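You operate a simulated robot arm through the tools that you are given. There is no shell and no other tool. Be economical: measure what you need, move in short steps, check, and stop when the job is done.

The job below is to be done with a simulated two-armed robot. You get a single attempt, and the scene is never put back.

Task
Stack the grey pouch labelled "29" from the top of the grey bench on top of the grey pouch that says "26". Open the left drawer of the grey bench, put the grey holed box from the high shelf of the grey bench in the left half of the left drawer, then shut the drawer. Put the orange pack on the cream block on the top of the grey bench. Stack the heat sink marked "72" from the top of the grey bench on top of the heat sink marked "62". Take the orange lamp on the top of the grey bench and put it away on the upper shelf of the green bench. Put one of the shunts from the top of the grey bench on top of the small brown carton there. Put one of the medium cells from the top of the steel table on the grey plate on the top of the grey bench. Put one of the thin cells from the top of the steel table on the right shelf of the grey bench. Put the blue pack on the grey laptop adapter. Turn the damp dial to 90 %. Put the purple relay on the lower shelf of the small table. Shut the lower left counter drawer. Open the right drawer of the grey bench. Do these in any order. Set down upright: orange lamp, medium cell.

The check looks at the end state, three seconds after you hand in, the way a careful person would. Anything else that was tipped, shoved, dropped, spilled or broken makes it a failure.

Robot
Two 7-joint arms with three-finger grippers on one trunk, on a base that drives. Base frame: it is fixed to the floor where the robot stands at the start and does not move with it; the origin is under the middle of the robot, x ahead of it, y to its left, z up; the surface under the hand at the start is at about z = 0.78. Units: m, degrees, N and s.
The left shoulder is at the start at [0.03, 0.124, 1.183], the right one opposite. With the tool pointing down near the work surface each hand reaches from about 0.1 to 0.74 m from the robot's upright axis, wherever it stands, measured 20 degrees to its own side. Places, roughly: blue pack [2.75, -1, 0.75]; cream block (8x5x3 cm) [0.8, 0.6, 0.8]; damp dial [2.6, 0.4, 1.2]; grey holed box (8x5x5 cm) [0.6, 0.3, 1.6]; grey laptop adapter [2.5, -1.25, 0.75]; grey plate [0.5, 0.25, 0.75]; grey pouch [0.5, 0, 0.75]; heat sink [0.75, 0.25, 0.75]; left drawer of the grey bench [1, -1.2, 0.7]; left half of the left drawer [0.9, -1.2, 0.7]; lower left counter drawer [3.5, 7.2, 0.5]; lower shelf of the small table [1.2, 5.3, 0.3]; medium cell [2.75, -1, 0.75]; orange lamp [1, 0, 0.75]; orange pack [0.5, 0.5, 0.75]; purple relay [0.25, 5.5, 0.75]; right drawer of the grey bench [1, 0.4, 0.7]; right shelf of the grey bench (52x25 cm) [0.54, 0.44, 1.28]; shunt [0.5, -1, 0.75]; small brown carton [0.75, -0.75, 0.75]; thin cell [2.75, -1, 0.75]; upper shelf of the green bench [3.2, 3.6, 1.2]. Payload 2.2 kg a hand.
The tool frame of a hand sits at the grasp point between the pads (the TCP): z along the fingers, y along the line on which they close. The tips reach 0.028 m beyond it. The gripper opens to 0.102 m. The gripper's body begins 0.071 m behind the TCP.
Orientation is that of the tool frame in the base frame, as a unit quaternion [w, x, y, z]. With the fingers straight down and closing along the base's y, the tool's x points along the base's -x, its y along +y and its z along -z.

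Tools
- The arms move only by the tool arm_command. It takes "left_moves", "right_moves" or both (then of equal length, played together; a hand with none holds still); each is text: rows parted by semicolons, each of 7 numbers parted by spaces: the opening, from 0 (shut) to 1 (fully open), then the shift along the tool's x, y, z in mm, then the turn, a rotation vector about the tool's x, y, z in degrees. In form: fingers dx dy dz wx wy wz; .... A call has 1 to 20 rows; each row shifts and turns the commanded pose from where the row before left it, along the tool's axes as they then stand. A row lasts 0.2 s, in which the tool goes at most 0.05 m and 8.6 degrees; a call with a longer step from one row to the next is refused whole, and so is a gripper value outside its range. A pose out of reach is approached as far as the arm can. The call stops where the force on the tool passes 40 N (or 10 N more than at its start, if that is more) or the arm is blocked; 0.2 s more then pass. The fingers move at their own pace and stop on an object; they squeeze with about 29 N. The grip force told is the motor's: it shows also when the fingers shut on nothing. Time passes only in rows, and 0.2 s behind the last, so rows that do not move let the fingers close. The reply holds the time, the measured pose of the TCP, the force on the tool along the base axes, the opening and the grip force, in the units named above and with some noise, with the torque about the TCP (base axes, N m) and any sound that the robot's microphone picked up.
- Cameras (640 x 400 px; columns grow to the right, rows downward): "scene" is now at [0.0578, -0.0035, 1.9142]; the picture's right is [0.02, -1.00, 0.00], its down [-0.68, -0.01, -0.73] and it looks along [0.73, 0.02, -0.68] (base axes); focal length 274 px, centre (320, 200). "left" rides on the left gripper at [0.072, 0.038, -0.086] in its tool frame; the picture's right is [-0.46, 0.89, 0.00], its down [-0.60, -0.32, -0.73] and it looks along [-0.65, -0.34, 0.68] (tool axes); focal length 256 px, centre (320, 200). "right" rides on the right gripper at [0.069, 0.044, -0.086] in its tool frame; the picture's right is [-0.53, 0.85, 0.00], its down [-0.58, -0.36, -0.73] and it looks along [-0.62, -0.39, 0.68] (tool axes); focal length 256 px, centre (320, 200). There is no depth. A picture from a camera that has moved, and an enlarged one, comes with that camera's place and axes in the base frame and with its lens. The place of the scene camera against the robot may be out by one fixed shift of up to 0.012 m in any direction.
- capture(camera): a new picture of that camera. It takes no simulated time.
- lift_body(by): slides the trunk up (or, below 0, down) by that many m; the arms and the scene camera ride with it, the base frame stays. It gives what a move gives, with no picture.
- roll_base(legs): drives the robot by 1 to 6 legs, each [ahead, left, turn to the left] in m, m and degrees, along the robot's own axes; the way and the turn of a leg run together, so that a leg with both is an arc; at most 1.5 m and 180 degrees a leg. The arms and the cameras ride along, it lands a little off, and it stops where it bumps. It gives what a move gives.
- aim_head(pan, tilt): turns the head with the scene camera to pan (to the left, within 143 degrees either way) and tilt (down, from -29 to 69), counted from straight ahead of the robot. It gives what a move gives.
- close_up(camera, box): a new picture of the part [left, top, right, bottom] of that camera's present view, enlarged. It takes no simulated time.
- job_done(): hands the job in; it is judged then, once.

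Work in short steps. Places have to be worked out from the pictures, the camera data and where the tool is seen: move nearer, look again, correct. Check each grasp and each placing, and mend what went wrong. You have 577 turns and 370 pictures in all, those below and enlarged ones among them. Open the grippers and draw the arms clear of the work before you hand the job in, unless the task says otherwise; then end with one line.

The tools are called after "Emit:" as a command line: name --argument value ..., lists and objects as JSON in quotes. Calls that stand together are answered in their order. arm_command: Moves the arms, as the interface text tells. Its arguments: {"type":"object","properties":{"left_moves":{"type":"string"},"right_moves":{"type":"string"}},"required":[]} The other tools are called the same way: lift_body (by) slides the trunk up or down; roll_base (legs) drives the base; aim_head (pan, tilt) turns the head that bears the scene camera; capture (camera) takes a picture; close_up (camera, box) takes an enlarged picture of a part of a camera's view; job_done () hands the job in.

At the start:

```text
time: 0.0
left_eef_pos: [0.295, 0.1749, 0.9999]
left_tcp_rot: [0.0, 0.0, 1.0, 0.0]
left_contact_force: [0.5, 0.1, 0.4]
left_moment: [-0.01, 0.01, -0.01]
left_gripper_width: 0.1021
left_grasp_force: 0.1
right_eef_pos: [0.485, -0.0907, 0.9998]
right_tcp_rot: [0.0, 0.0, 1.0, 0.0]
right_contact_force: [-0.2, 0.1, 0.5]
right_moment: [-0.01, 0.01, 0.01]
right_gripper_width: 0.1019
right_grasp_force: 0.1
trunk travel left (down, up): [-0.425, 0.115]
robot x, y, heading: [-0.0019, 0.0, -0.1]
head pan, tilt: [1.3, 43.1]
```

scene: 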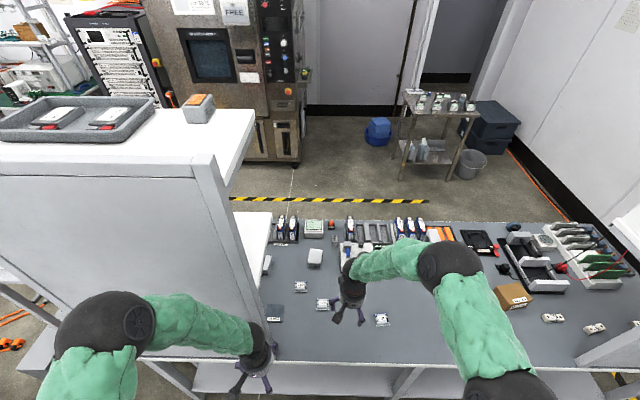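
right: 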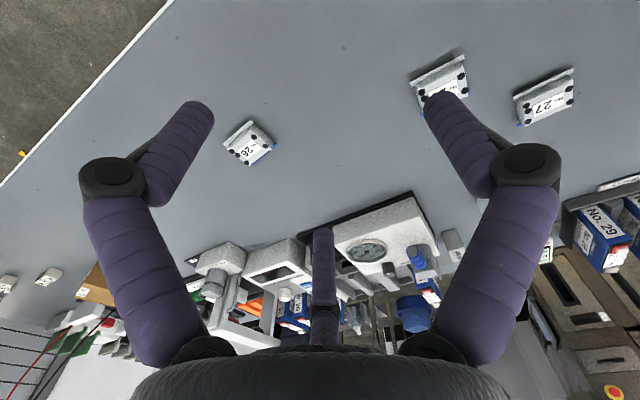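
left: 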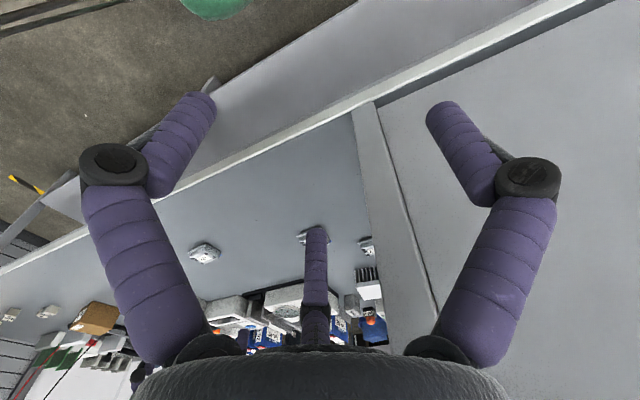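

I'll first look closely at the bench and survey the room.

Emit:
close_up --camera "scene" --box '[220, 190, 640, 400]'

Emit:
close_up --camera "scene" --box '[0, 60, 280, 235]'

```text
1.52 times, centred on (430, 295) of scene
camera zoom: at [0.0578, -0.0035, 1.9142], right [0.02, -1.0, 0.0], down [-0.68, -0.01, -0.73], along [0.73, 0.02, -0.68], focal length 417 px, centre (152, 55)
```

zoom: 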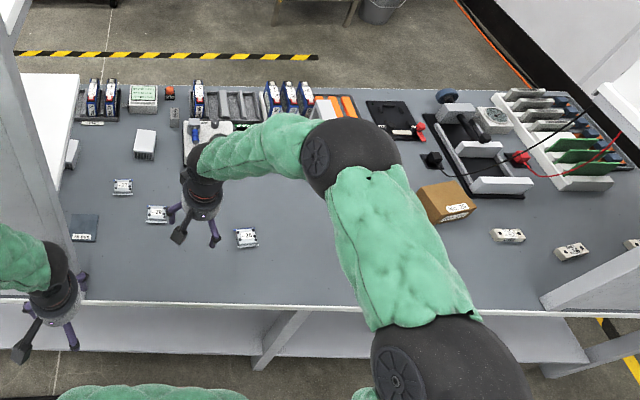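

```text
2.29 times, centred on (140, 148) of scene
camera zoom: at [0.0578, -0.0035, 1.9142], right [0.02, -1.0, 0.0], down [-0.68, -0.01, -0.73], along [0.73, 0.02, -0.68], focal length 626 px, centre (731, 320)
```

zoom: 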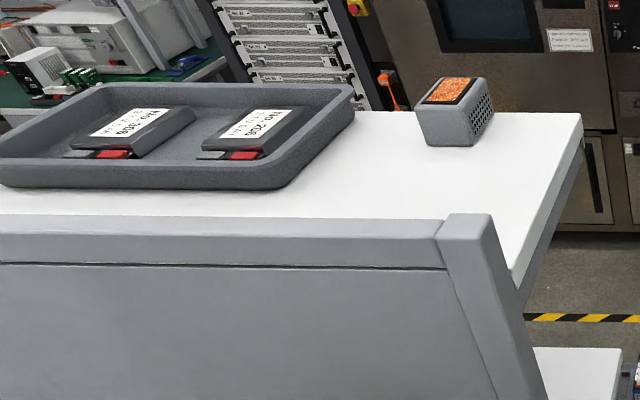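

Survey the room by panning the head.

Emit:
aim_head --pan 60 --tilt 25

Emit:
capture --camera "scene"

Emit:
aim_head --pan 130 --tilt 25

Emit:
capture --camera "scene"

Emit:
aim_head --pan -60 --tilt 25

Emit:
capture --camera "scene"

Emit:
aim_head --pan 0 --tilt 20

Emit:
capture --camera "scene"

```text
time: 1.3
left_eef_pos: [0.2943, 0.175, 0.9999]
left_tcp_rot: [0.0, 0.0, 1.0, 0.001]
left_contact_force: [-0.1, 0.8, -0.1]
left_moment: [-0.01, -0.01, 0.04]
left_gripper_width: 0.102
left_grasp_force: 0.0
right_eef_pos: [0.4861, -0.0907, 0.9998]
right_tcp_rot: [0.0, 0.0, 1.0, 0.0]
right_contact_force: [-0.3, -0.2, 0.5]
right_moment: [0.01, -0.04, -0.03]
right_gripper_width: 0.1019
right_grasp_force: 0.0
trunk travel left (down, up): [-0.425, 0.115]
robot x, y, heading: [-0.0023, -0.0039, 0.1]
head pan, tilt: [60.0, 25.0]
```

```text
364 pictures are left
camera scene: at [0.0212, 0.0745, 1.9421], right [0.87, -0.5, 0.0], down [-0.21, -0.37, -0.91], along [0.45, 0.78, -0.42], focal length 274 px, centre (320, 200)
```

scene: 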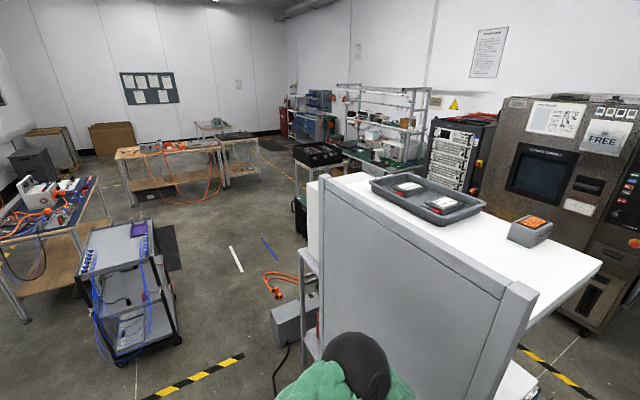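

```text
time: 2.7
left_eef_pos: [0.2937, 0.1758, 0.9994]
left_tcp_rot: [0.0, 0.0, 1.0, 0.0]
left_contact_force: [0.6, -0.3, 0.6]
left_moment: [0.0, 0.0, 0.0]
left_gripper_width: 0.1019
left_grasp_force: 0.0
right_eef_pos: [0.4859, -0.0907, 0.9989]
right_tcp_rot: [0.001, 0.0, 1.0, 0.0]
right_contact_force: [-0.7, 0.7, -0.3]
right_moment: [0.01, -0.02, 0.0]
right_gripper_width: 0.102
right_grasp_force: 0.0
trunk travel left (down, up): [-0.425, 0.115]
robot x, y, heading: [-0.0001, 0.0023, -0.2]
head pan, tilt: [130.0, 25.0]
```

```text
363 pictures are left
camera scene: at [-0.0841, 0.0654, 1.9421], right [0.77, 0.64, 0.0], down [0.27, -0.32, -0.91], along [-0.58, 0.69, -0.42], focal length 274 px, centre (320, 200)
```

scene: 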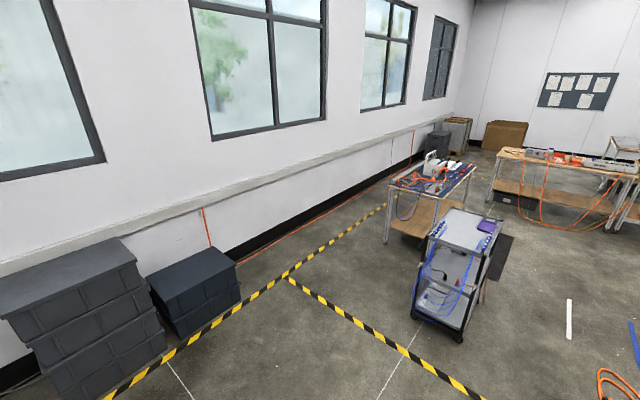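

```text
time: 5.5
left_eef_pos: [0.2944, 0.1745, 0.9999]
left_tcp_rot: [0.0, -0.001, 1.0, 0.0]
left_contact_force: [-0.1, 1.0, -0.2]
left_moment: [-0.01, 0.03, -0.01]
left_gripper_width: 0.1018
left_grasp_force: 0.1
right_eef_pos: [0.4857, -0.091, 0.9999]
right_tcp_rot: [0.0, 0.0, 1.0, 0.0]
right_contact_force: [-0.8, -0.4, -0.3]
right_moment: [0.0, 0.01, 0.01]
right_gripper_width: 0.1023
right_grasp_force: 0.0
trunk travel left (down, up): [-0.425, 0.115]
robot x, y, heading: [0.0016, 0.0018, -0.1]
head pan, tilt: [-60.0, 25.0]
```

```text
362 pictures are left
camera scene: at [0.0211, -0.085, 1.9421], right [-0.87, -0.5, 0.0], down [-0.21, 0.37, -0.91], along [0.45, -0.78, -0.42], focal length 274 px, centre (320, 200)
```

scene: 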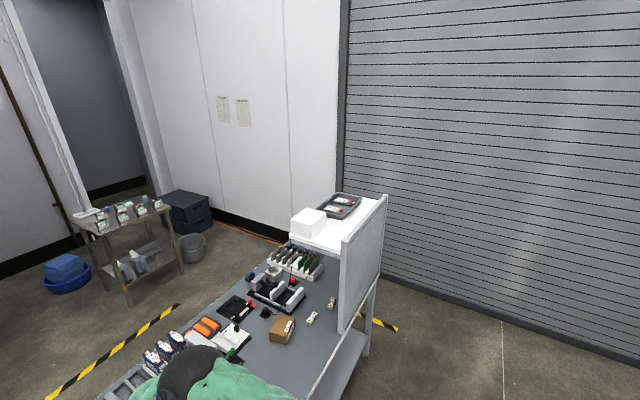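

```text
time: 6.8
left_eef_pos: [0.2932, 0.1756, 0.9993]
left_tcp_rot: [0.001, 0.0, 1.0, 0.0]
left_contact_force: [-0.2, 0.1, 0.9]
left_moment: [0.01, -0.02, -0.02]
left_gripper_width: 0.1022
left_grasp_force: 0.1
right_eef_pos: [0.485, -0.0921, 0.9998]
right_tcp_rot: [0.0, 0.0, 1.0, 0.0]
right_contact_force: [0.4, 0.0, 0.9]
right_moment: [-0.04, -0.01, 0.04]
right_gripper_width: 0.1022
right_grasp_force: 0.1
trunk travel left (down, up): [-0.425, 0.115]
robot x, y, heading: [-0.0002, -0.0008, -0.0]
head pan, tilt: [0.0, 20.0]
```

```text
361 pictures are left
camera scene: at [0.0681, -0.0054, 1.9502], right [0.0, -1.0, 0.0], down [-0.34, 0.0, -0.94], along [0.94, 0.0, -0.34], focal length 274 px, centre (320, 200)
```

scene: 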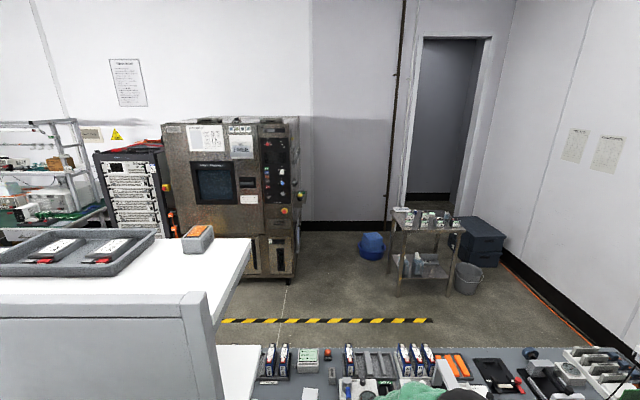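

Emit:
aim_head --pan 0 --tilt 55

Emit:
capture --camera "scene"

Emit:
close_up --camera "scene" --box '[220, 100, 420, 225]'

Emit:
close_up --camera "right" --box '[200, 40, 600, 290]'

```text
time: 7.8
left_eef_pos: [0.2935, 0.1742, 0.9991]
left_tcp_rot: [0.0, 0.0, 1.0, -0.001]
left_contact_force: [0.4, 0.8, 0.4]
left_moment: [0.02, -0.01, 0.02]
left_gripper_width: 0.1021
left_grasp_force: 0.1
right_eef_pos: [0.4844, -0.0903, 1.0004]
right_tcp_rot: [0.0, 0.0, 1.0, 0.0]
right_contact_force: [-0.6, 0.1, 0.3]
right_moment: [0.0, 0.03, -0.03]
right_gripper_width: 0.1022
right_grasp_force: 0.0
trunk travel left (down, up): [-0.425, 0.115]
robot x, y, heading: [-0.0015, -0.0013, 0.2]
head pan, tilt: [0.0, 55.0]
```

```text
360 pictures are left
camera scene: at [0.0472, -0.0053, 1.8982], right [0.0, -1.0, 0.0], down [-0.82, 0.0, -0.57], along [0.57, 0.0, -0.82], focal length 274 px, centre (320, 200)
```

scene: 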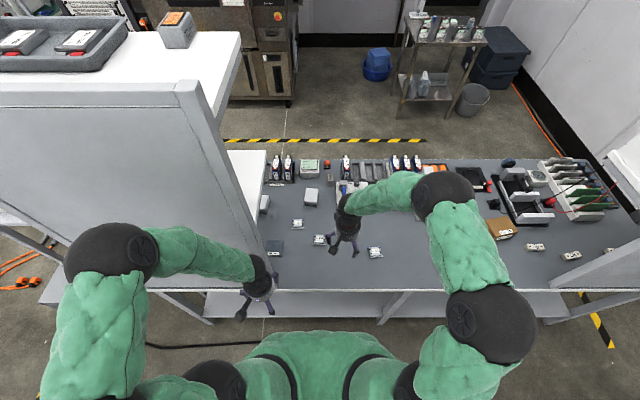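

```text
3.20 times, centred on (320, 162) of scene
camera zoom: at [0.0472, -0.0053, 1.8982], right [0.0, -1.0, 0.0], down [-0.82, 0.0, -0.57], along [0.57, 0.0, -0.82], focal length 876 px, centre (320, 320)
```

zoom: 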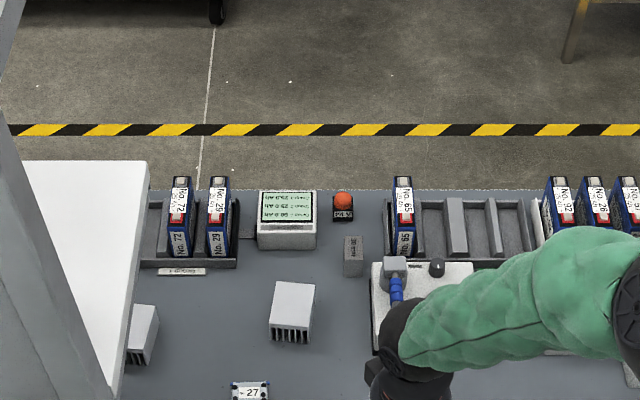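

```text
1.60 times, centred on (400, 165) of right
camera zoom: at [0.4165, -0.0473, 1.0853], right [0.53, 0.85, 0.0], down [0.58, -0.36, 0.73], along [0.62, -0.39, -0.68], focal length 410 px, centre (192, 256)
```

zoom: 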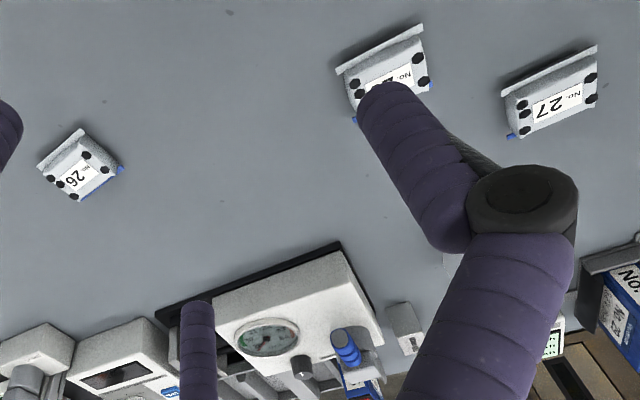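

Emit:
arm_command --right_moves "1 50 0 -25 0 0 0;1 50 0 -25 0 0 0;1 50 0 0 0 0 0;1 0 0 0 0 0 0"

Emit:
capture --camera "right"

Emit:
close_up --camera "scene" --box '[250, 150, 450, 275]'

```text
refused: row 1 steps farther than a row can; nothing moved
```

```text
357 pictures are left
camera right: at [0.4165, -0.0473, 1.0853], right [0.53, 0.85, 0.0], down [0.58, -0.36, 0.73], along [0.62, -0.39, -0.68], focal length 256 px, centre (320, 200)
```

right: 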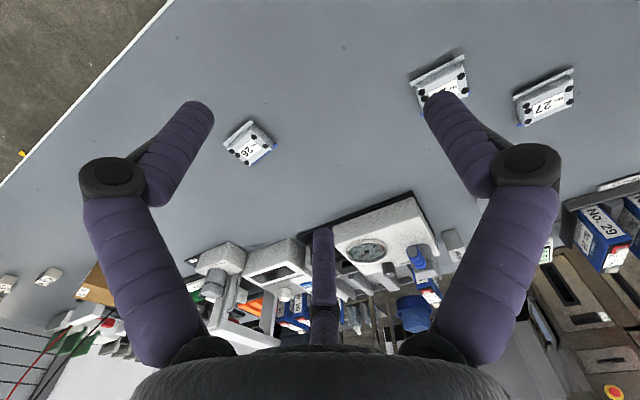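

```text
3.20 times, centred on (350, 212) of scene
camera zoom: at [0.0472, -0.0053, 1.8982], right [0.0, -1.0, 0.0], down [-0.82, 0.0, -0.57], along [0.57, 0.0, -0.82], focal length 876 px, centre (224, 160)
```

zoom: 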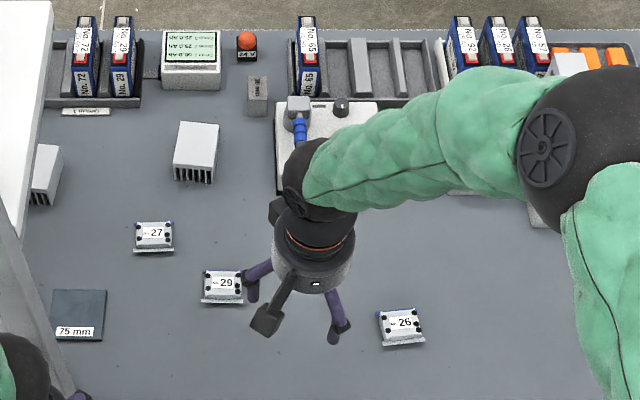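

Emit:
arm_command --right_moves "1 40 0 -25 0 0 0;1 40 0 -25 0 0 0;1 40 0 0 0 0 0;1 0 0 0 0 0 0"

Emit:
capture --camera "right"

```text
time: 8.8
left_eef_pos: [0.2955, 0.1748, 0.9996]
left_tcp_rot: [0.0, 0.0, 1.0, 0.0]
left_contact_force: [0.0, 0.2, 0.4]
left_moment: [0.03, 0.0, -0.01]
left_gripper_width: 0.1022
left_grasp_force: 0.2
right_eef_pos: [0.3628, -0.0911, 1.0493]
right_tcp_rot: [0.0, 0.0, 1.0, 0.0]
right_contact_force: [0.4, -1.0, -0.3]
right_moment: [0.03, 0.0, 0.0]
right_gripper_width: 0.1023
right_grasp_force: 0.0
trunk travel left (down, up): [-0.425, 0.115]
robot x, y, heading: [0.0022, -0.0019, 0.0]
head pan, tilt: [0.0, 55.0]
```

```text
355 pictures are left
camera right: at [0.2946, -0.0489, 1.1356], right [0.53, 0.85, 0.0], down [0.58, -0.36, 0.73], along [0.62, -0.39, -0.68], focal length 256 px, centre (320, 200)
```

right: 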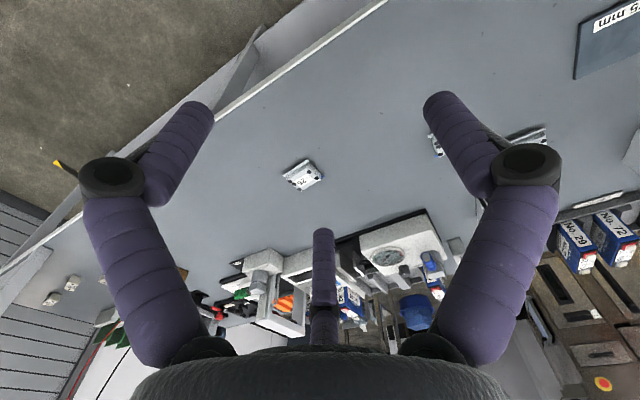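

Emit:
arm_command --right_moves "1 -32 19 20 0 0 0;1 -32 19 20 0 0 0;1 -32 19 20 0 0 0;1 -32 19 20 0 0 0;1 -32 19 20 0 0 0;1 0 0 0 0 0 0"

Emit:
capture --camera "right"

```text
time: 10.2
left_eef_pos: [0.2944, 0.1744, 0.9994]
left_tcp_rot: [0.0, -0.001, 1.0, 0.0]
left_contact_force: [-0.4, 0.7, -0.1]
left_moment: [0.03, -0.02, 0.05]
left_gripper_width: 0.1019
left_grasp_force: 0.0
right_eef_pos: [0.5257, 0.0058, 0.9523]
right_tcp_rot: [0.0, -0.001, 1.0, 0.0]
right_contact_force: [-0.7, -0.2, 0.4]
right_moment: [0.0, -0.02, 0.01]
right_gripper_width: 0.1022
right_grasp_force: 0.1
trunk travel left (down, up): [-0.425, 0.115]
robot x, y, heading: [0.0013, -0.0009, 0.0]
head pan, tilt: [0.0, 55.0]
```

```text
354 pictures are left
camera right: at [0.4556, 0.0495, 1.0378], right [0.53, 0.85, 0.0], down [0.58, -0.36, 0.73], along [0.62, -0.39, -0.68], focal length 256 px, centre (320, 200)
```

right: 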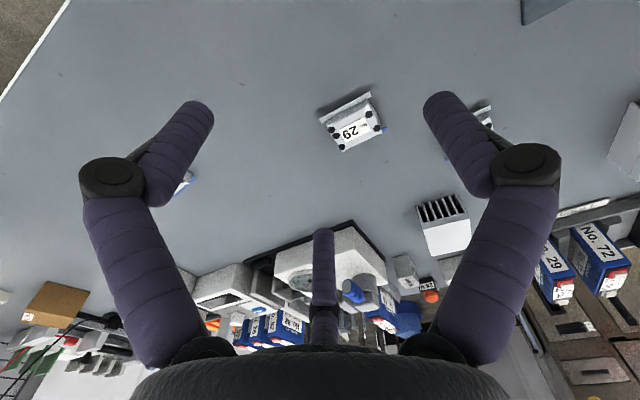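

Emit:
arm_command --right_moves "1 -33 0 30 0 0 0;1 -31 -1 30 0 0 0;1 0 0 30 0 0 0;1 0 0 25 0 0 0;1 0 0 0 0 0 0"

Emit:
capture --camera "right"

```text
time: 11.4
left_eef_pos: [0.2937, 0.1747, 0.9995]
left_tcp_rot: [0.0, 0.0, 1.0, 0.0]
left_contact_force: [-0.3, -1.2, 0.1]
left_moment: [-0.01, -0.02, 0.0]
left_gripper_width: 0.102
left_grasp_force: 0.1
right_eef_pos: [0.5908, 0.0032, 0.8343]
right_tcp_rot: [-0.001, 0.0, 1.0, -0.001]
right_contact_force: [-0.4, -0.8, -0.8]
right_moment: [-0.01, -0.01, -0.03]
right_gripper_width: 0.1021
right_grasp_force: 0.0
trunk travel left (down, up): [-0.425, 0.115]
robot x, y, heading: [-0.001, 0.0039, 0.1]
head pan, tilt: [0.0, 55.0]
```

```text
353 pictures are left
camera right: at [0.5216, 0.0476, 0.921], right [0.53, 0.85, 0.0], down [0.58, -0.36, 0.73], along [0.62, -0.39, -0.68], focal length 256 px, centre (320, 200)
```

right: 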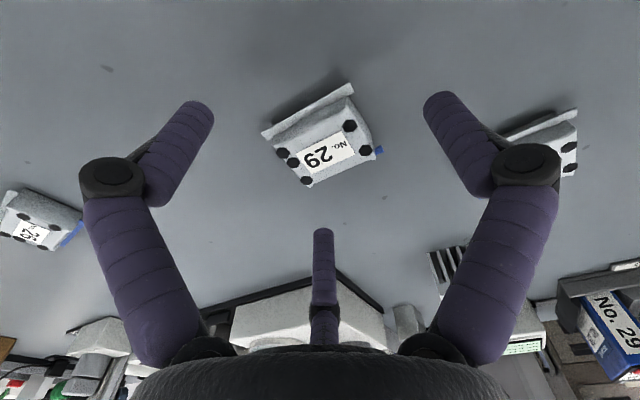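

Emit:
arm_command --right_moves "1 0 -1 12 0 0 0;1 0 0 10 0 0 0;0.3 0 0 0 0 0 0;0.3 0 0 0 0 0 0;0.1 0 0 0 0 0 0;0.1 0 0 0 0 0 0"

Emit:
capture --camera "right"

```text
time: 12.8
left_eef_pos: [0.2939, 0.1756, 0.9991]
left_tcp_rot: [0.0, 0.0, 1.0, 0.0]
left_contact_force: [0.3, 1.1, -0.1]
left_moment: [0.01, -0.02, 0.0]
left_gripper_width: 0.1022
left_grasp_force: 0.1
right_eef_pos: [0.59, 0.0013, 0.8123]
right_tcp_rot: [0.0, 0.0, 1.0, 0.0]
right_contact_force: [1.5, -0.7, 3.4]
right_moment: [-0.14, -0.07, 0.02]
right_gripper_width: 0.0495
right_grasp_force: 28.9
trunk travel left (down, up): [-0.425, 0.115]
robot x, y, heading: [0.0041, -0.003, 0.3]
head pan, tilt: [0.0, 55.0]
```

```text
352 pictures are left
camera right: at [0.521, 0.0463, 0.8986], right [0.53, 0.85, 0.0], down [0.58, -0.36, 0.73], along [0.62, -0.39, -0.68], focal length 256 px, centre (320, 200)
```

right: 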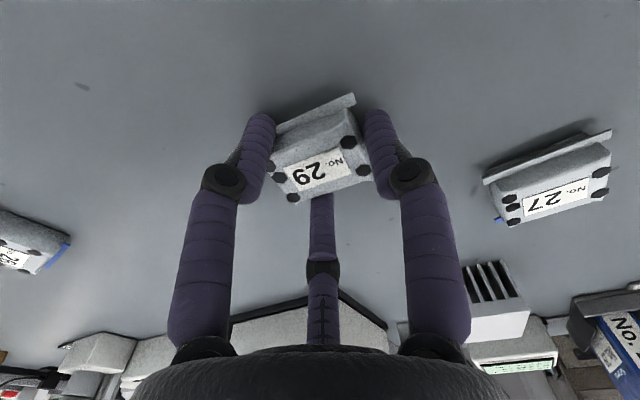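

Gripped 29 (49.5 mm). Lift and go to a viewing point ahead of pouch 26.

Emit:
arm_command --right_moves "0.1 0 0 -15 0 0 0;0.1 0 0 -40 0 0 0;0.1 0 0 -45 0 0 0;0.1 24 -40 0 0 0 0;0.1 24 -40 0 0 0 0;0.1 24 -40 0 0 0 0;0.1 24 -40 0 0 0 0;0.1 24 -40 0 0 0 0;0.1 0 -36 0 0 0 0;0.1 0 0 0 0 0 0"

Emit:
capture --camera "right"

```text
time: 15.0
left_eef_pos: [0.2936, 0.1763, 0.9994]
left_tcp_rot: [0.0, 0.0, 1.0, 0.0]
left_contact_force: [0.6, 0.3, 0.2]
left_moment: [0.03, -0.02, 0.01]
left_gripper_width: 0.102
left_grasp_force: 0.0
right_eef_pos: [0.4675, -0.2335, 0.9119]
right_tcp_rot: [0.0, 0.0, 1.0, 0.0]
right_contact_force: [-0.6, 0.1, -0.9]
right_moment: [-0.05, 0.02, 0.02]
right_gripper_width: 0.0491
right_grasp_force: 29.0
trunk travel left (down, up): [-0.425, 0.115]
robot x, y, heading: [-0.0012, 0.0036, -0.0]
head pan, tilt: [0.0, 55.0]
```

```text
351 pictures are left
camera right: at [0.3987, -0.19, 0.9978], right [0.53, 0.85, 0.0], down [0.58, -0.36, 0.73], along [0.62, -0.39, -0.68], focal length 256 px, centre (320, 200)
```

right: 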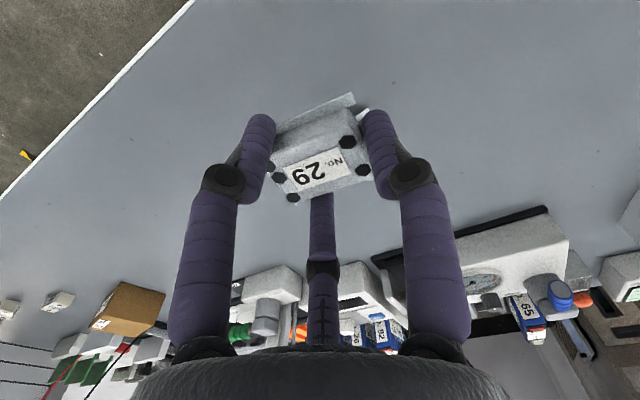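

Emit:
arm_command --right_moves "0.1 0 45 0 0 0 0;0.1 0 45 0 0 0 0;0.1 0 0 0 0 0 0"

Emit:
capture --camera "right"

Emit:
close_up --camera "scene" --box '[320, 215, 420, 278]'

```text
time: 15.8
left_eef_pos: [0.293, 0.1738, 0.9992]
left_tcp_rot: [0.0, 0.0, 1.0, 0.0]
left_contact_force: [0.6, -0.3, 0.4]
left_moment: [0.01, -0.04, -0.02]
left_gripper_width: 0.1018
left_grasp_force: 0.0
right_eef_pos: [0.4669, -0.1437, 0.9129]
right_tcp_rot: [0.0, 0.0, 1.0, 0.001]
right_contact_force: [-0.4, 0.1, -0.1]
right_moment: [0.02, -0.03, -0.01]
right_gripper_width: 0.0491
right_grasp_force: 28.8
trunk travel left (down, up): [-0.425, 0.115]
robot x, y, heading: [-0.0055, 0.0006, -0.1]
head pan, tilt: [0.0, 55.0]
```

```text
350 pictures are left
camera right: at [0.398, -0.1007, 0.999], right [0.53, 0.85, 0.0], down [0.58, -0.37, 0.73], along [0.62, -0.39, -0.68], focal length 256 px, centre (320, 200)
```

right: 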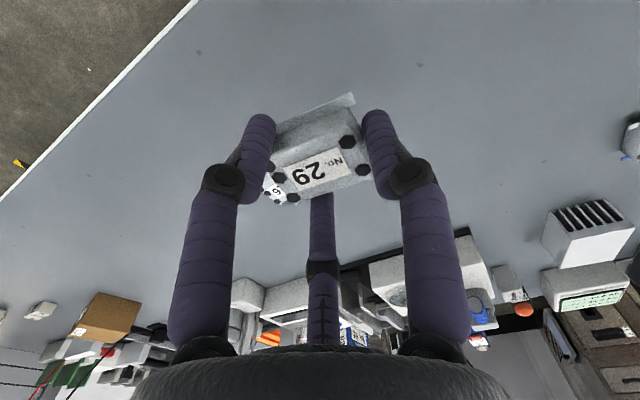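

```text
6.35 times, centred on (370, 246) of scene
camera zoom: at [0.047, -0.0066, 1.8981], right [0.0, -1.0, 0.0], down [-0.82, 0.0, -0.57], along [0.57, 0.0, -0.82], focal length 1738 px, centre (2, -95)
```

zoom: 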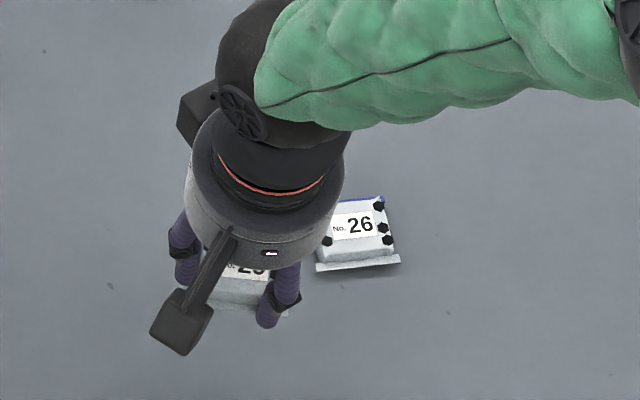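

Emit:
arm_command --right_moves "0.1 -20 -30 -15 0 0 -6;0.1 -30 -30 -15 0 0 0;0.1 -30 -30 -10 0 0 0;0.1 0 0 0 0 0 0"

Emit:
capture --camera "right"

```text
time: 16.8
left_eef_pos: [0.2936, 0.1758, 1.0]
left_tcp_rot: [-0.001, 0.0, 1.0, 0.0]
left_contact_force: [-0.6, 0.5, 0.1]
left_moment: [0.0, -0.02, -0.02]
left_gripper_width: 0.1018
left_grasp_force: 0.0
right_eef_pos: [0.5546, -0.2281, 0.9539]
right_tcp_rot: [0.0, -0.052, 0.999, 0.001]
right_contact_force: [-0.2, -0.5, 0.2]
right_moment: [0.0, -0.03, 0.02]
right_gripper_width: 0.049
right_grasp_force: 28.8
trunk travel left (down, up): [-0.425, 0.115]
robot x, y, heading: [0.0023, 0.0008, -0.3]
head pan, tilt: [0.0, 55.0]
```

```text
348 pictures are left
camera right: at [0.4811, -0.1927, 1.0391], right [0.44, 0.9, 0.0], down [0.61, -0.3, 0.73], along [0.66, -0.32, -0.68], focal length 256 px, centre (320, 200)
```

right: 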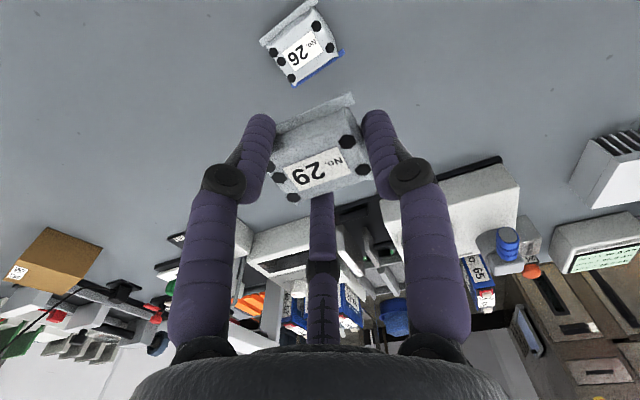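

Emit:
close_up --camera "right" --box '[220, 0, 420, 125]'

Emit:
close_up --camera "scene" --box '[320, 215, 420, 278]'

```text
3.20 times, centred on (320, 62) of right
camera zoom: at [0.4811, -0.1927, 1.0391], right [0.44, 0.9, 0.0], down [0.61, -0.3, 0.73], along [0.66, -0.32, -0.68], focal length 819 px, centre (320, 640)
```

zoom: 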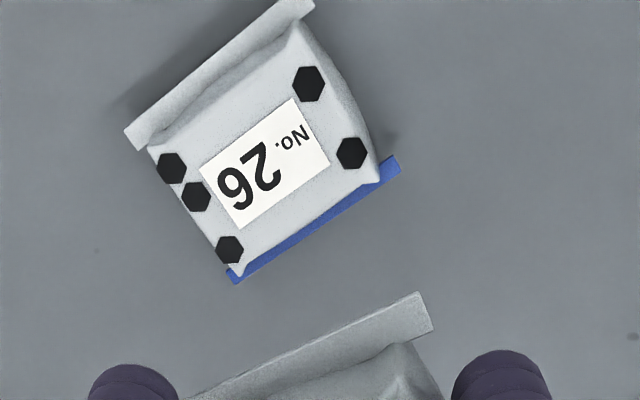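

```text
6.35 times, centred on (370, 246) of scene
camera zoom: at [0.0464, -0.0046, 1.8981], right [0.0, -1.0, 0.0], down [-0.82, 0.0, -0.57], along [0.57, 0.0, -0.82], focal length 1738 px, centre (2, -95)
```

zoom: 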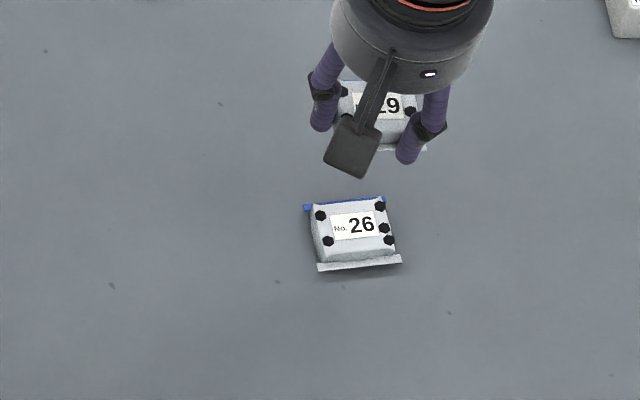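

Emit:
arm_command --right_moves "0.1 14.5 -7.5 0 0 0 0;0.1 0 0 40 0 0 0;0.1 0 0 40 0 0 0;0.1 0 0 25 0 0 0;0.1 0 0 0 0 0 0"

Emit:
close_up --camera "right" --box '[220, 60, 420, 185]'

Emit:
close_up --camera "scene" --box '[320, 215, 420, 278]'

```text
time: 18.0
left_eef_pos: [0.2945, 0.1755, 0.9993]
left_tcp_rot: [0.001, 0.0, 1.0, -0.001]
left_contact_force: [0.1, 0.4, -0.8]
left_moment: [-0.05, -0.01, -0.01]
left_gripper_width: 0.1021
left_grasp_force: 0.1
right_eef_pos: [0.5429, -0.2377, 0.847]
right_tcp_rot: [-0.001, -0.053, 0.999, 0.001]
right_contact_force: [-0.7, 0.4, -0.9]
right_moment: [-0.02, 0.0, 0.01]
right_gripper_width: 0.0492
right_grasp_force: 29.0
trunk travel left (down, up): [-0.425, 0.115]
robot x, y, heading: [0.0014, 0.0036, -0.1]
head pan, tilt: [0.0, 55.0]
```

```text
3.20 times, centred on (320, 122) of right
camera zoom: at [0.4688, -0.2011, 0.9326], right [0.44, 0.9, 0.0], down [0.61, -0.3, 0.73], along [0.66, -0.32, -0.68], focal length 819 px, centre (320, 448)
```

zoom: 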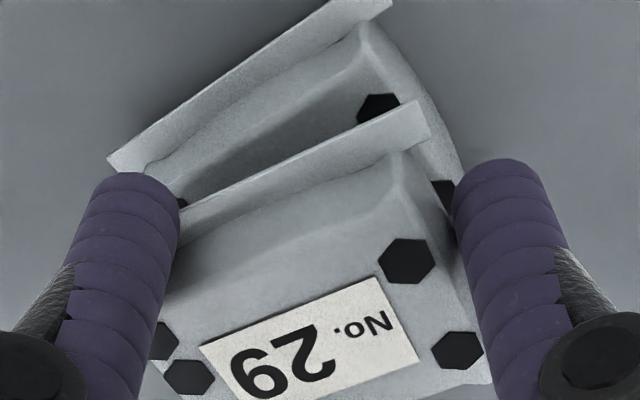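

```text
6.35 times, centred on (370, 246) of scene
camera zoom: at [0.0468, -0.0054, 1.8981], right [0.0, -1.0, 0.0], down [-0.82, 0.0, -0.57], along [0.57, 0.0, -0.82], focal length 1738 px, centre (2, -95)
```

zoom: 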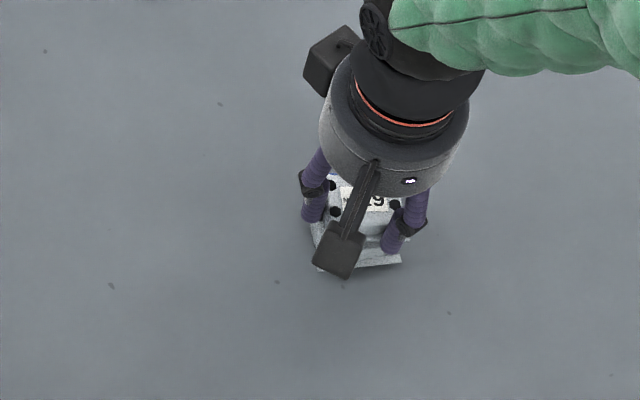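

Emit:
arm_command --right_moves "0.1 0 0 5 0 0 -4;0.1 0 0 3 0 0 0;0.1 0 0 2 0 0 0;0.1 0 0 0 0 0 0"

```text
time: 19.0
left_eef_pos: [0.294, 0.1751, 1.0001]
left_tcp_rot: [0.0, 0.0, 1.0, -0.001]
left_contact_force: [0.8, 0.2, 0.2]
left_moment: [-0.01, 0.01, -0.01]
left_gripper_width: 0.102
left_grasp_force: 0.0
right_eef_pos: [0.5413, -0.2377, 0.8378]
right_tcp_rot: [0.0, -0.087, 0.996, 0.0]
right_contact_force: [-0.1, -0.1, -0.3]
right_moment: [-0.02, 0.02, 0.0]
right_gripper_width: 0.0491
right_grasp_force: 29.4
trunk travel left (down, up): [-0.425, 0.115]
robot x, y, heading: [0.0019, 0.0012, -0.0]
head pan, tilt: [0.0, 55.0]
```

Emit:
arm_command --right_moves "0.1 0 0 2 0 0 0;0.1 0 0 2 0 0 0;0.1 0 0 0 0 0 0"

Emit:
close_up --camera "right" --box '[220, 60, 420, 185]'

```text
time: 19.8
left_eef_pos: [0.2946, 0.1753, 0.9989]
left_tcp_rot: [0.0, 0.0, 1.0, 0.0]
left_contact_force: [-0.1, -0.7, -0.1]
left_moment: [0.0, -0.03, -0.02]
left_gripper_width: 0.1021
left_grasp_force: 0.1
right_eef_pos: [0.5426, -0.2377, 0.8341]
right_tcp_rot: [0.0, -0.086, 0.996, 0.0]
right_contact_force: [-0.2, 0.8, -1.5]
right_moment: [0.0, 0.0, -0.02]
right_gripper_width: 0.0491
right_grasp_force: 28.8
trunk travel left (down, up): [-0.425, 0.115]
robot x, y, heading: [0.0025, 0.0005, 0.3]
head pan, tilt: [0.0, 55.0]
```

```text
3.20 times, centred on (320, 122) of right
camera zoom: at [0.4664, -0.206, 0.9192], right [0.38, 0.93, 0.0], down [0.63, -0.26, 0.73], along [0.68, -0.28, -0.68], focal length 819 px, centre (320, 448)
```

zoom: 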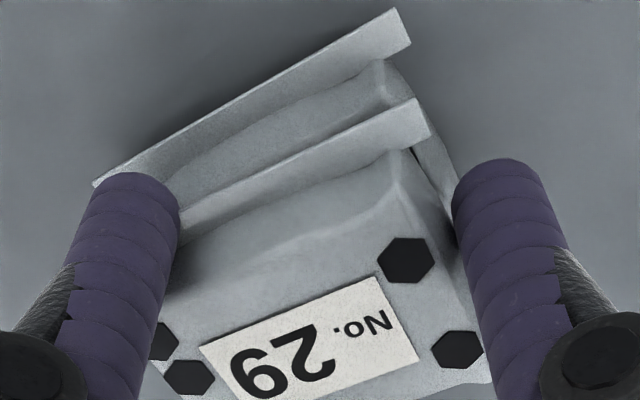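

Emit:
arm_command --right_moves "0.1 0 0 2 0 0 0;0.1 0 0 2 0 0 0;0.1 0 0 0 0 0 0"

```text
time: 20.6
left_eef_pos: [0.2932, 0.1756, 1.0008]
left_tcp_rot: [0.001, 0.0, 1.0, -0.001]
left_contact_force: [0.2, 0.9, -0.1]
left_moment: [0.05, 0.01, -0.02]
left_gripper_width: 0.102
left_grasp_force: 0.1
right_eef_pos: [0.5427, -0.2374, 0.8318]
right_tcp_rot: [0.002, -0.087, 0.996, 0.0]
right_contact_force: [-2.8, 0.5, 26.1]
right_moment: [-0.06, 0.11, -0.08]
right_gripper_width: 0.0493
right_grasp_force: 28.9
trunk travel left (down, up): [-0.425, 0.115]
robot x, y, heading: [-0.0012, -0.0002, 0.1]
head pan, tilt: [0.0, 55.0]
```

Contact. Ease the pressure and open.

Emit:
arm_command --right_moves "0.1 0 0 -1.5 0 0 0;0.6 0 0 0 0 0 0;0.8 0 0 0 0 0 0;0.8 0 0 0 0 0 0;0.8 0 0 -30 0 0 0;0.8 0 0 -40 0 0 0;0.8 0 0 -40 0 0 0;0.8 0 0 0 0 0 0"

Emit:
close_up --camera "right" --box '[220, 0, 420, 125]'

Emit:
close_up --camera "scene" --box '[320, 215, 420, 278]'

```text
time: 22.4
left_eef_pos: [0.2947, 0.174, 1.0]
left_tcp_rot: [0.0, -0.001, 1.0, 0.0]
left_contact_force: [0.1, 0.4, -0.3]
left_moment: [-0.03, 0.0, 0.01]
left_gripper_width: 0.102
left_grasp_force: 0.0
right_eef_pos: [0.542, -0.2367, 0.9394]
right_tcp_rot: [-0.001, -0.087, 0.996, -0.001]
right_contact_force: [0.2, 0.7, 0.1]
right_moment: [0.0, -0.01, 0.0]
right_gripper_width: 0.0818
right_grasp_force: 0.0
trunk travel left (down, up): [-0.425, 0.115]
robot x, y, heading: [-0.0022, 0.002, -0.0]
head pan, tilt: [0.0, 55.0]
```

```text
3.20 times, centred on (320, 62) of right
camera zoom: at [0.466, -0.2051, 1.0262], right [0.38, 0.93, 0.0], down [0.63, -0.26, 0.73], along [0.68, -0.28, -0.68], focal length 819 px, centre (320, 640)
```

zoom: 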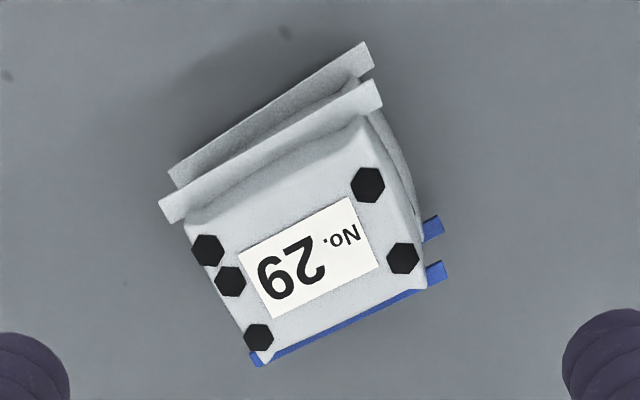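

```text
6.35 times, centred on (370, 246) of scene
camera zoom: at [0.048, -0.0055, 1.898], right [0.0, -1.0, 0.0], down [-0.82, 0.0, -0.57], along [0.57, 0.0, -0.82], focal length 1738 px, centre (2, -95)
```

zoom: 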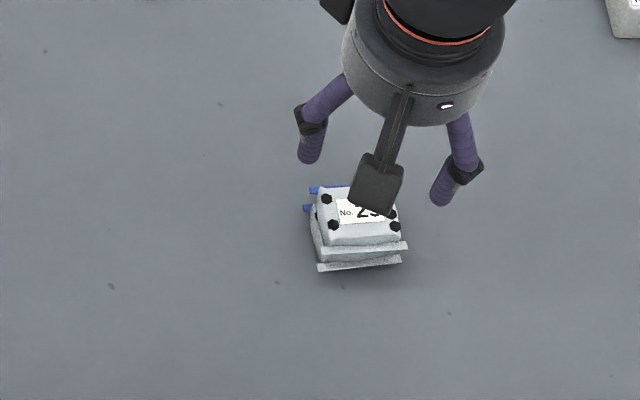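

Stacked well. Now drive to the right toward the shunts/carton.

Emit:
arm_command --right_moves "1 40 0 -20 0 0 5;1 40 0 -20 0 0 5;1 40 0 -20 0 0 0;1 0 0 0 0 0 0"

Emit:
roll_base --legs '[[0, -0.6, 0]]'

Emit:
capture --camera "scene"

```text
time: 23.4
left_eef_pos: [0.2953, 0.1753, 1.0002]
left_tcp_rot: [-0.001, 0.0, 1.0, 0.0]
left_contact_force: [0.4, -0.1, -0.2]
left_moment: [0.0, 0.04, -0.02]
left_gripper_width: 0.102
left_grasp_force: 0.0
right_eef_pos: [0.4236, -0.2464, 1.0016]
right_tcp_rot: [-0.001, 0.0, 1.0, 0.0]
right_contact_force: [0.2, -0.1, 1.0]
right_moment: [-0.03, 0.03, -0.02]
right_gripper_width: 0.1018
right_grasp_force: 0.1
trunk travel left (down, up): [-0.425, 0.115]
robot x, y, heading: [0.0009, 0.0002, -0.2]
head pan, tilt: [0.0, 55.0]
```

```text
time: 26.8
left_eef_pos: [0.2925, -0.4312, 0.9992]
left_tcp_rot: [0.0, 0.002, 1.0, 0.0]
left_contact_force: [0.4, -0.1, 1.0]
left_moment: [0.0, 0.0, 0.02]
left_gripper_width: 0.1021
left_grasp_force: 0.2
right_eef_pos: [0.4196, -0.8536, 1.0009]
right_tcp_rot: [0.0, 0.003, 1.0, 0.0]
right_contact_force: [-0.3, 0.5, -1.1]
right_moment: [0.03, 0.0, 0.04]
right_gripper_width: 0.102
right_grasp_force: 0.0
trunk travel left (down, up): [-0.425, 0.115]
robot x, y, heading: [-0.0029, -0.6063, -0.4]
head pan, tilt: [0.0, 55.0]
```

```text
340 pictures are left
camera scene: at [0.0456, -0.6105, 1.8981], right [0.0, -1.0, 0.0], down [-0.82, 0.0, -0.57], along [0.57, 0.0, -0.82], focal length 274 px, centre (320, 200)
```

scene: 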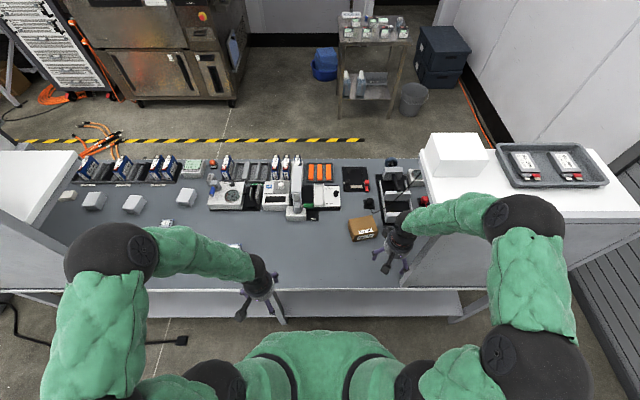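

The panel's edge is near; I tuck the right arm back and look at the shunts.

Emit:
arm_command --right_moves "1 45 10 0 0 0 0;1 45 10 0 0 0 0;1 45 10 0 0 0 0;1 40 10 0 0 0 0;1 0 0 0 0 0 0"

Emit:
aim_head --pan -35 --tilt 45

Emit:
capture --camera "scene"

```text
time: 28.0
left_eef_pos: [0.2951, -0.4292, 0.9994]
left_tcp_rot: [0.0, 0.003, 1.0, 0.0]
left_contact_force: [0.4, -0.5, 0.0]
left_moment: [0.04, 0.01, -0.01]
left_gripper_width: 0.102
left_grasp_force: 0.1
right_eef_pos: [0.245, -0.8153, 1.0]
right_tcp_rot: [-0.001, 0.002, 1.0, 0.0]
right_contact_force: [1.0, -0.7, 0.6]
right_moment: [0.02, 0.01, 0.0]
right_gripper_width: 0.1019
right_grasp_force: 0.1
trunk travel left (down, up): [-0.425, 0.115]
robot x, y, heading: [-0.0024, -0.6047, -0.3]
head pan, tilt: [0.0, 55.0]
```

```text
time: 29.0
left_eef_pos: [0.293, -0.4296, 1.0005]
left_tcp_rot: [0.0, 0.003, 1.0, 0.0]
left_contact_force: [-0.1, -0.3, 0.1]
left_moment: [0.02, 0.04, -0.02]
left_gripper_width: 0.102
left_grasp_force: 0.0
right_eef_pos: [0.2449, -0.8147, 1.0018]
right_tcp_rot: [-0.001, 0.001, 1.0, 0.0]
right_contact_force: [0.3, 0.9, 0.6]
right_moment: [0.0, -0.02, -0.03]
right_gripper_width: 0.102
right_grasp_force: 0.0
trunk travel left (down, up): [-0.425, 0.115]
robot x, y, heading: [-0.0026, -0.6019, -0.1]
head pan, tilt: [-35.0, 45.0]
```

```text
339 pictures are left
camera scene: at [0.0401, -0.6565, 1.9115], right [-0.58, -0.82, 0.0], down [-0.58, 0.41, -0.71], along [0.58, -0.41, -0.71], focal length 274 px, centre (320, 200)
```

scene: 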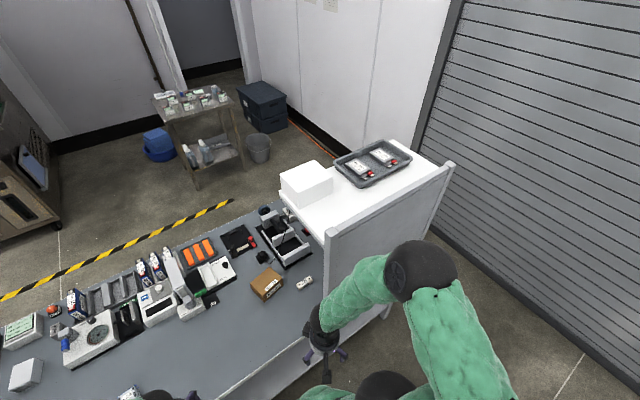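

Emit:
roll_base --legs '[[0, -0.17, 0]]'

Emit:
arm_command --left_moves "1 -35 -20 0 0 0 0;1 -35 -30 0 0 0 0;1 -25 -35 0 0 0 0;1 -25 -35 0 0 0 0;1 0 -35 0 0 0 0;1 0 -35 0 0 0 0;1 0 -35 0 0 0 0;1 0 0 0 0 0 0"

Emit:
capture --camera "left"

```text
time: 30.5
left_eef_pos: [0.2919, -0.6049, 0.999]
left_tcp_rot: [-0.001, 0.002, 1.0, 0.001]
left_contact_force: [-0.1, -0.5, -0.5]
left_moment: [-0.01, -0.03, 0.02]
left_gripper_width: 0.1018
left_grasp_force: 0.0
right_eef_pos: [0.2434, -0.989, 1.0008]
right_tcp_rot: [0.0, 0.003, 1.0, 0.0]
right_contact_force: [-0.1, -0.5, 0.2]
right_moment: [0.01, -0.03, -0.01]
right_gripper_width: 0.1017
right_grasp_force: 0.1
trunk travel left (down, up): [-0.425, 0.115]
robot x, y, heading: [-0.0003, -0.7792, -0.3]
head pan, tilt: [-35.0, 45.0]
```

```text
time: 32.3
left_eef_pos: [0.4114, -0.8294, 1.0]
left_tcp_rot: [-0.001, 0.002, 1.0, 0.0]
left_contact_force: [0.5, 0.1, 0.7]
left_moment: [-0.04, 0.02, 0.05]
left_gripper_width: 0.1021
left_grasp_force: 0.0
right_eef_pos: [0.2421, -0.9883, 1.0004]
right_tcp_rot: [0.0, 0.003, 1.0, 0.0]
right_contact_force: [-0.6, 0.8, 0.5]
right_moment: [-0.04, 0.0, -0.02]
right_gripper_width: 0.1019
right_grasp_force: 0.1
trunk travel left (down, up): [-0.425, 0.115]
robot x, y, heading: [-0.0006, -0.7771, -0.2]
head pan, tilt: [-35.0, 45.0]
```

```text
338 pictures are left
camera left: at [0.3392, -0.7904, 1.087], right [0.47, 0.88, 0.0], down [0.6, -0.32, 0.73], along [0.65, -0.34, -0.68], focal length 256 px, centre (320, 200)
```

left: 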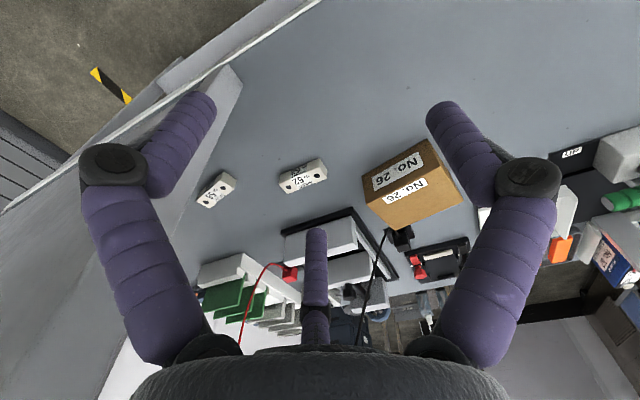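

Emit:
arm_command --left_moves "1 -29.6 -21.4 14 0 0 0;1 -29.6 -21.4 14 0 0 0;1 -29.6 -21.4 14 0 0 0;1 -29.6 -21.4 14 0 0 0;1 -29.6 -21.4 14 0 0 0;1 0 0 0 0 0 0"

Emit:
capture --camera "left"

Emit:
capture --camera "scene"

```text
time: 33.7
left_eef_pos: [0.5555, -0.9385, 0.9325]
left_tcp_rot: [0.0, 0.003, 1.0, 0.0]
left_contact_force: [-0.1, 0.0, 0.5]
left_moment: [0.01, -0.01, -0.04]
left_gripper_width: 0.102
left_grasp_force: 0.0
right_eef_pos: [0.2421, -0.9879, 1.0005]
right_tcp_rot: [0.0, 0.003, 1.0, 0.0]
right_contact_force: [0.2, 1.1, 1.4]
right_moment: [-0.03, -0.01, -0.03]
right_gripper_width: 0.1018
right_grasp_force: 0.1
trunk travel left (down, up): [-0.425, 0.115]
robot x, y, heading: [-0.0036, -0.7752, -0.3]
head pan, tilt: [-35.0, 45.0]
```

```text
337 pictures are left
camera left: at [0.4839, -0.8988, 1.0186], right [0.47, 0.88, 0.0], down [0.6, -0.32, 0.73], along [0.65, -0.34, -0.68], focal length 256 px, centre (320, 200)
```

left: 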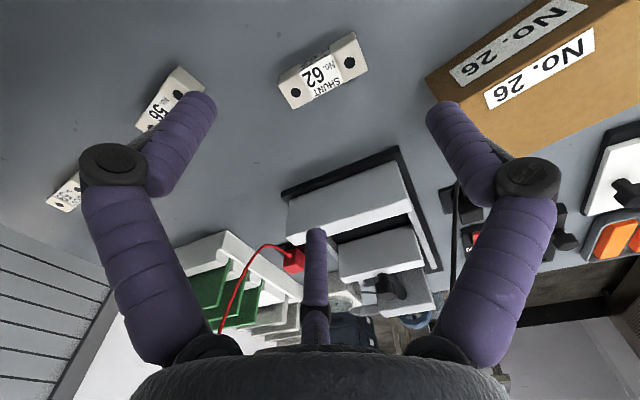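

```text
336 pictures are left
camera scene: at [0.0381, -0.8293, 1.9116], right [-0.58, -0.82, 0.0], down [-0.58, 0.41, -0.71], along [0.58, -0.41, -0.71], focal length 274 px, centre (320, 200)
```

scene: 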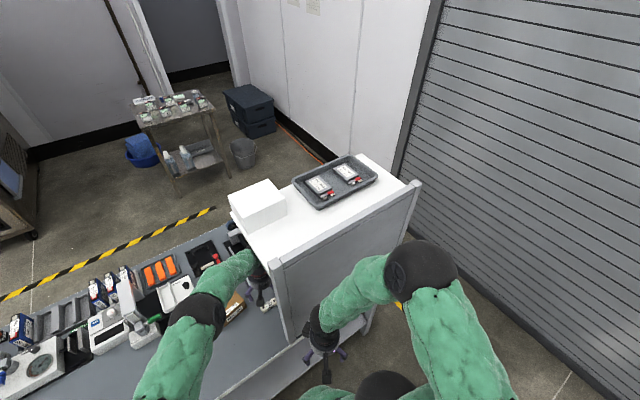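

Emit:
arm_command --left_moves "1 -6 1 30 0 0 3;1 0 0 40 0 0 0;1 0 0 30 0 0 0;1 0 0 0 0 0 0"

Emit:
capture --camera "left"

```text
time: 34.7
left_eef_pos: [0.5649, -0.9366, 0.8321]
left_tcp_rot: [0.001, 0.029, 1.0, 0.0]
left_contact_force: [0.4, -0.6, -0.1]
left_moment: [0.02, -0.01, 0.01]
left_gripper_width: 0.1022
left_grasp_force: 0.2
right_eef_pos: [0.2431, -0.9875, 0.9997]
right_tcp_rot: [0.0, 0.002, 1.0, 0.0]
right_contact_force: [-0.3, -0.8, 0.2]
right_moment: [0.0, -0.03, -0.01]
right_gripper_width: 0.102
right_grasp_force: 0.1
trunk travel left (down, up): [-0.425, 0.115]
robot x, y, heading: [-0.0034, -0.7759, -0.2]
head pan, tilt: [-35.0, 45.0]
```

```text
335 pictures are left
camera left: at [0.4942, -0.8943, 0.9185], right [0.52, 0.86, 0.0], down [0.58, -0.35, 0.73], along [0.63, -0.38, -0.68], focal length 256 px, centre (320, 200)
```

left: 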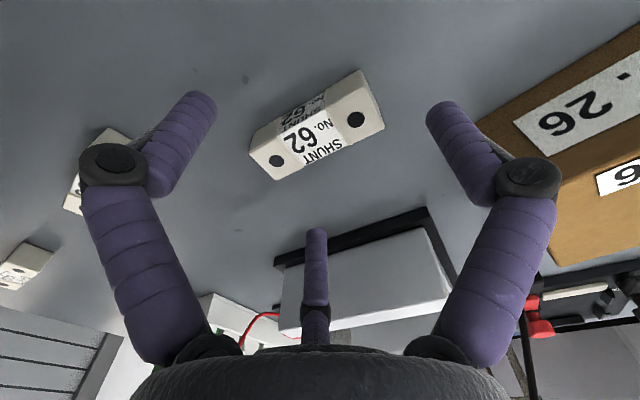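

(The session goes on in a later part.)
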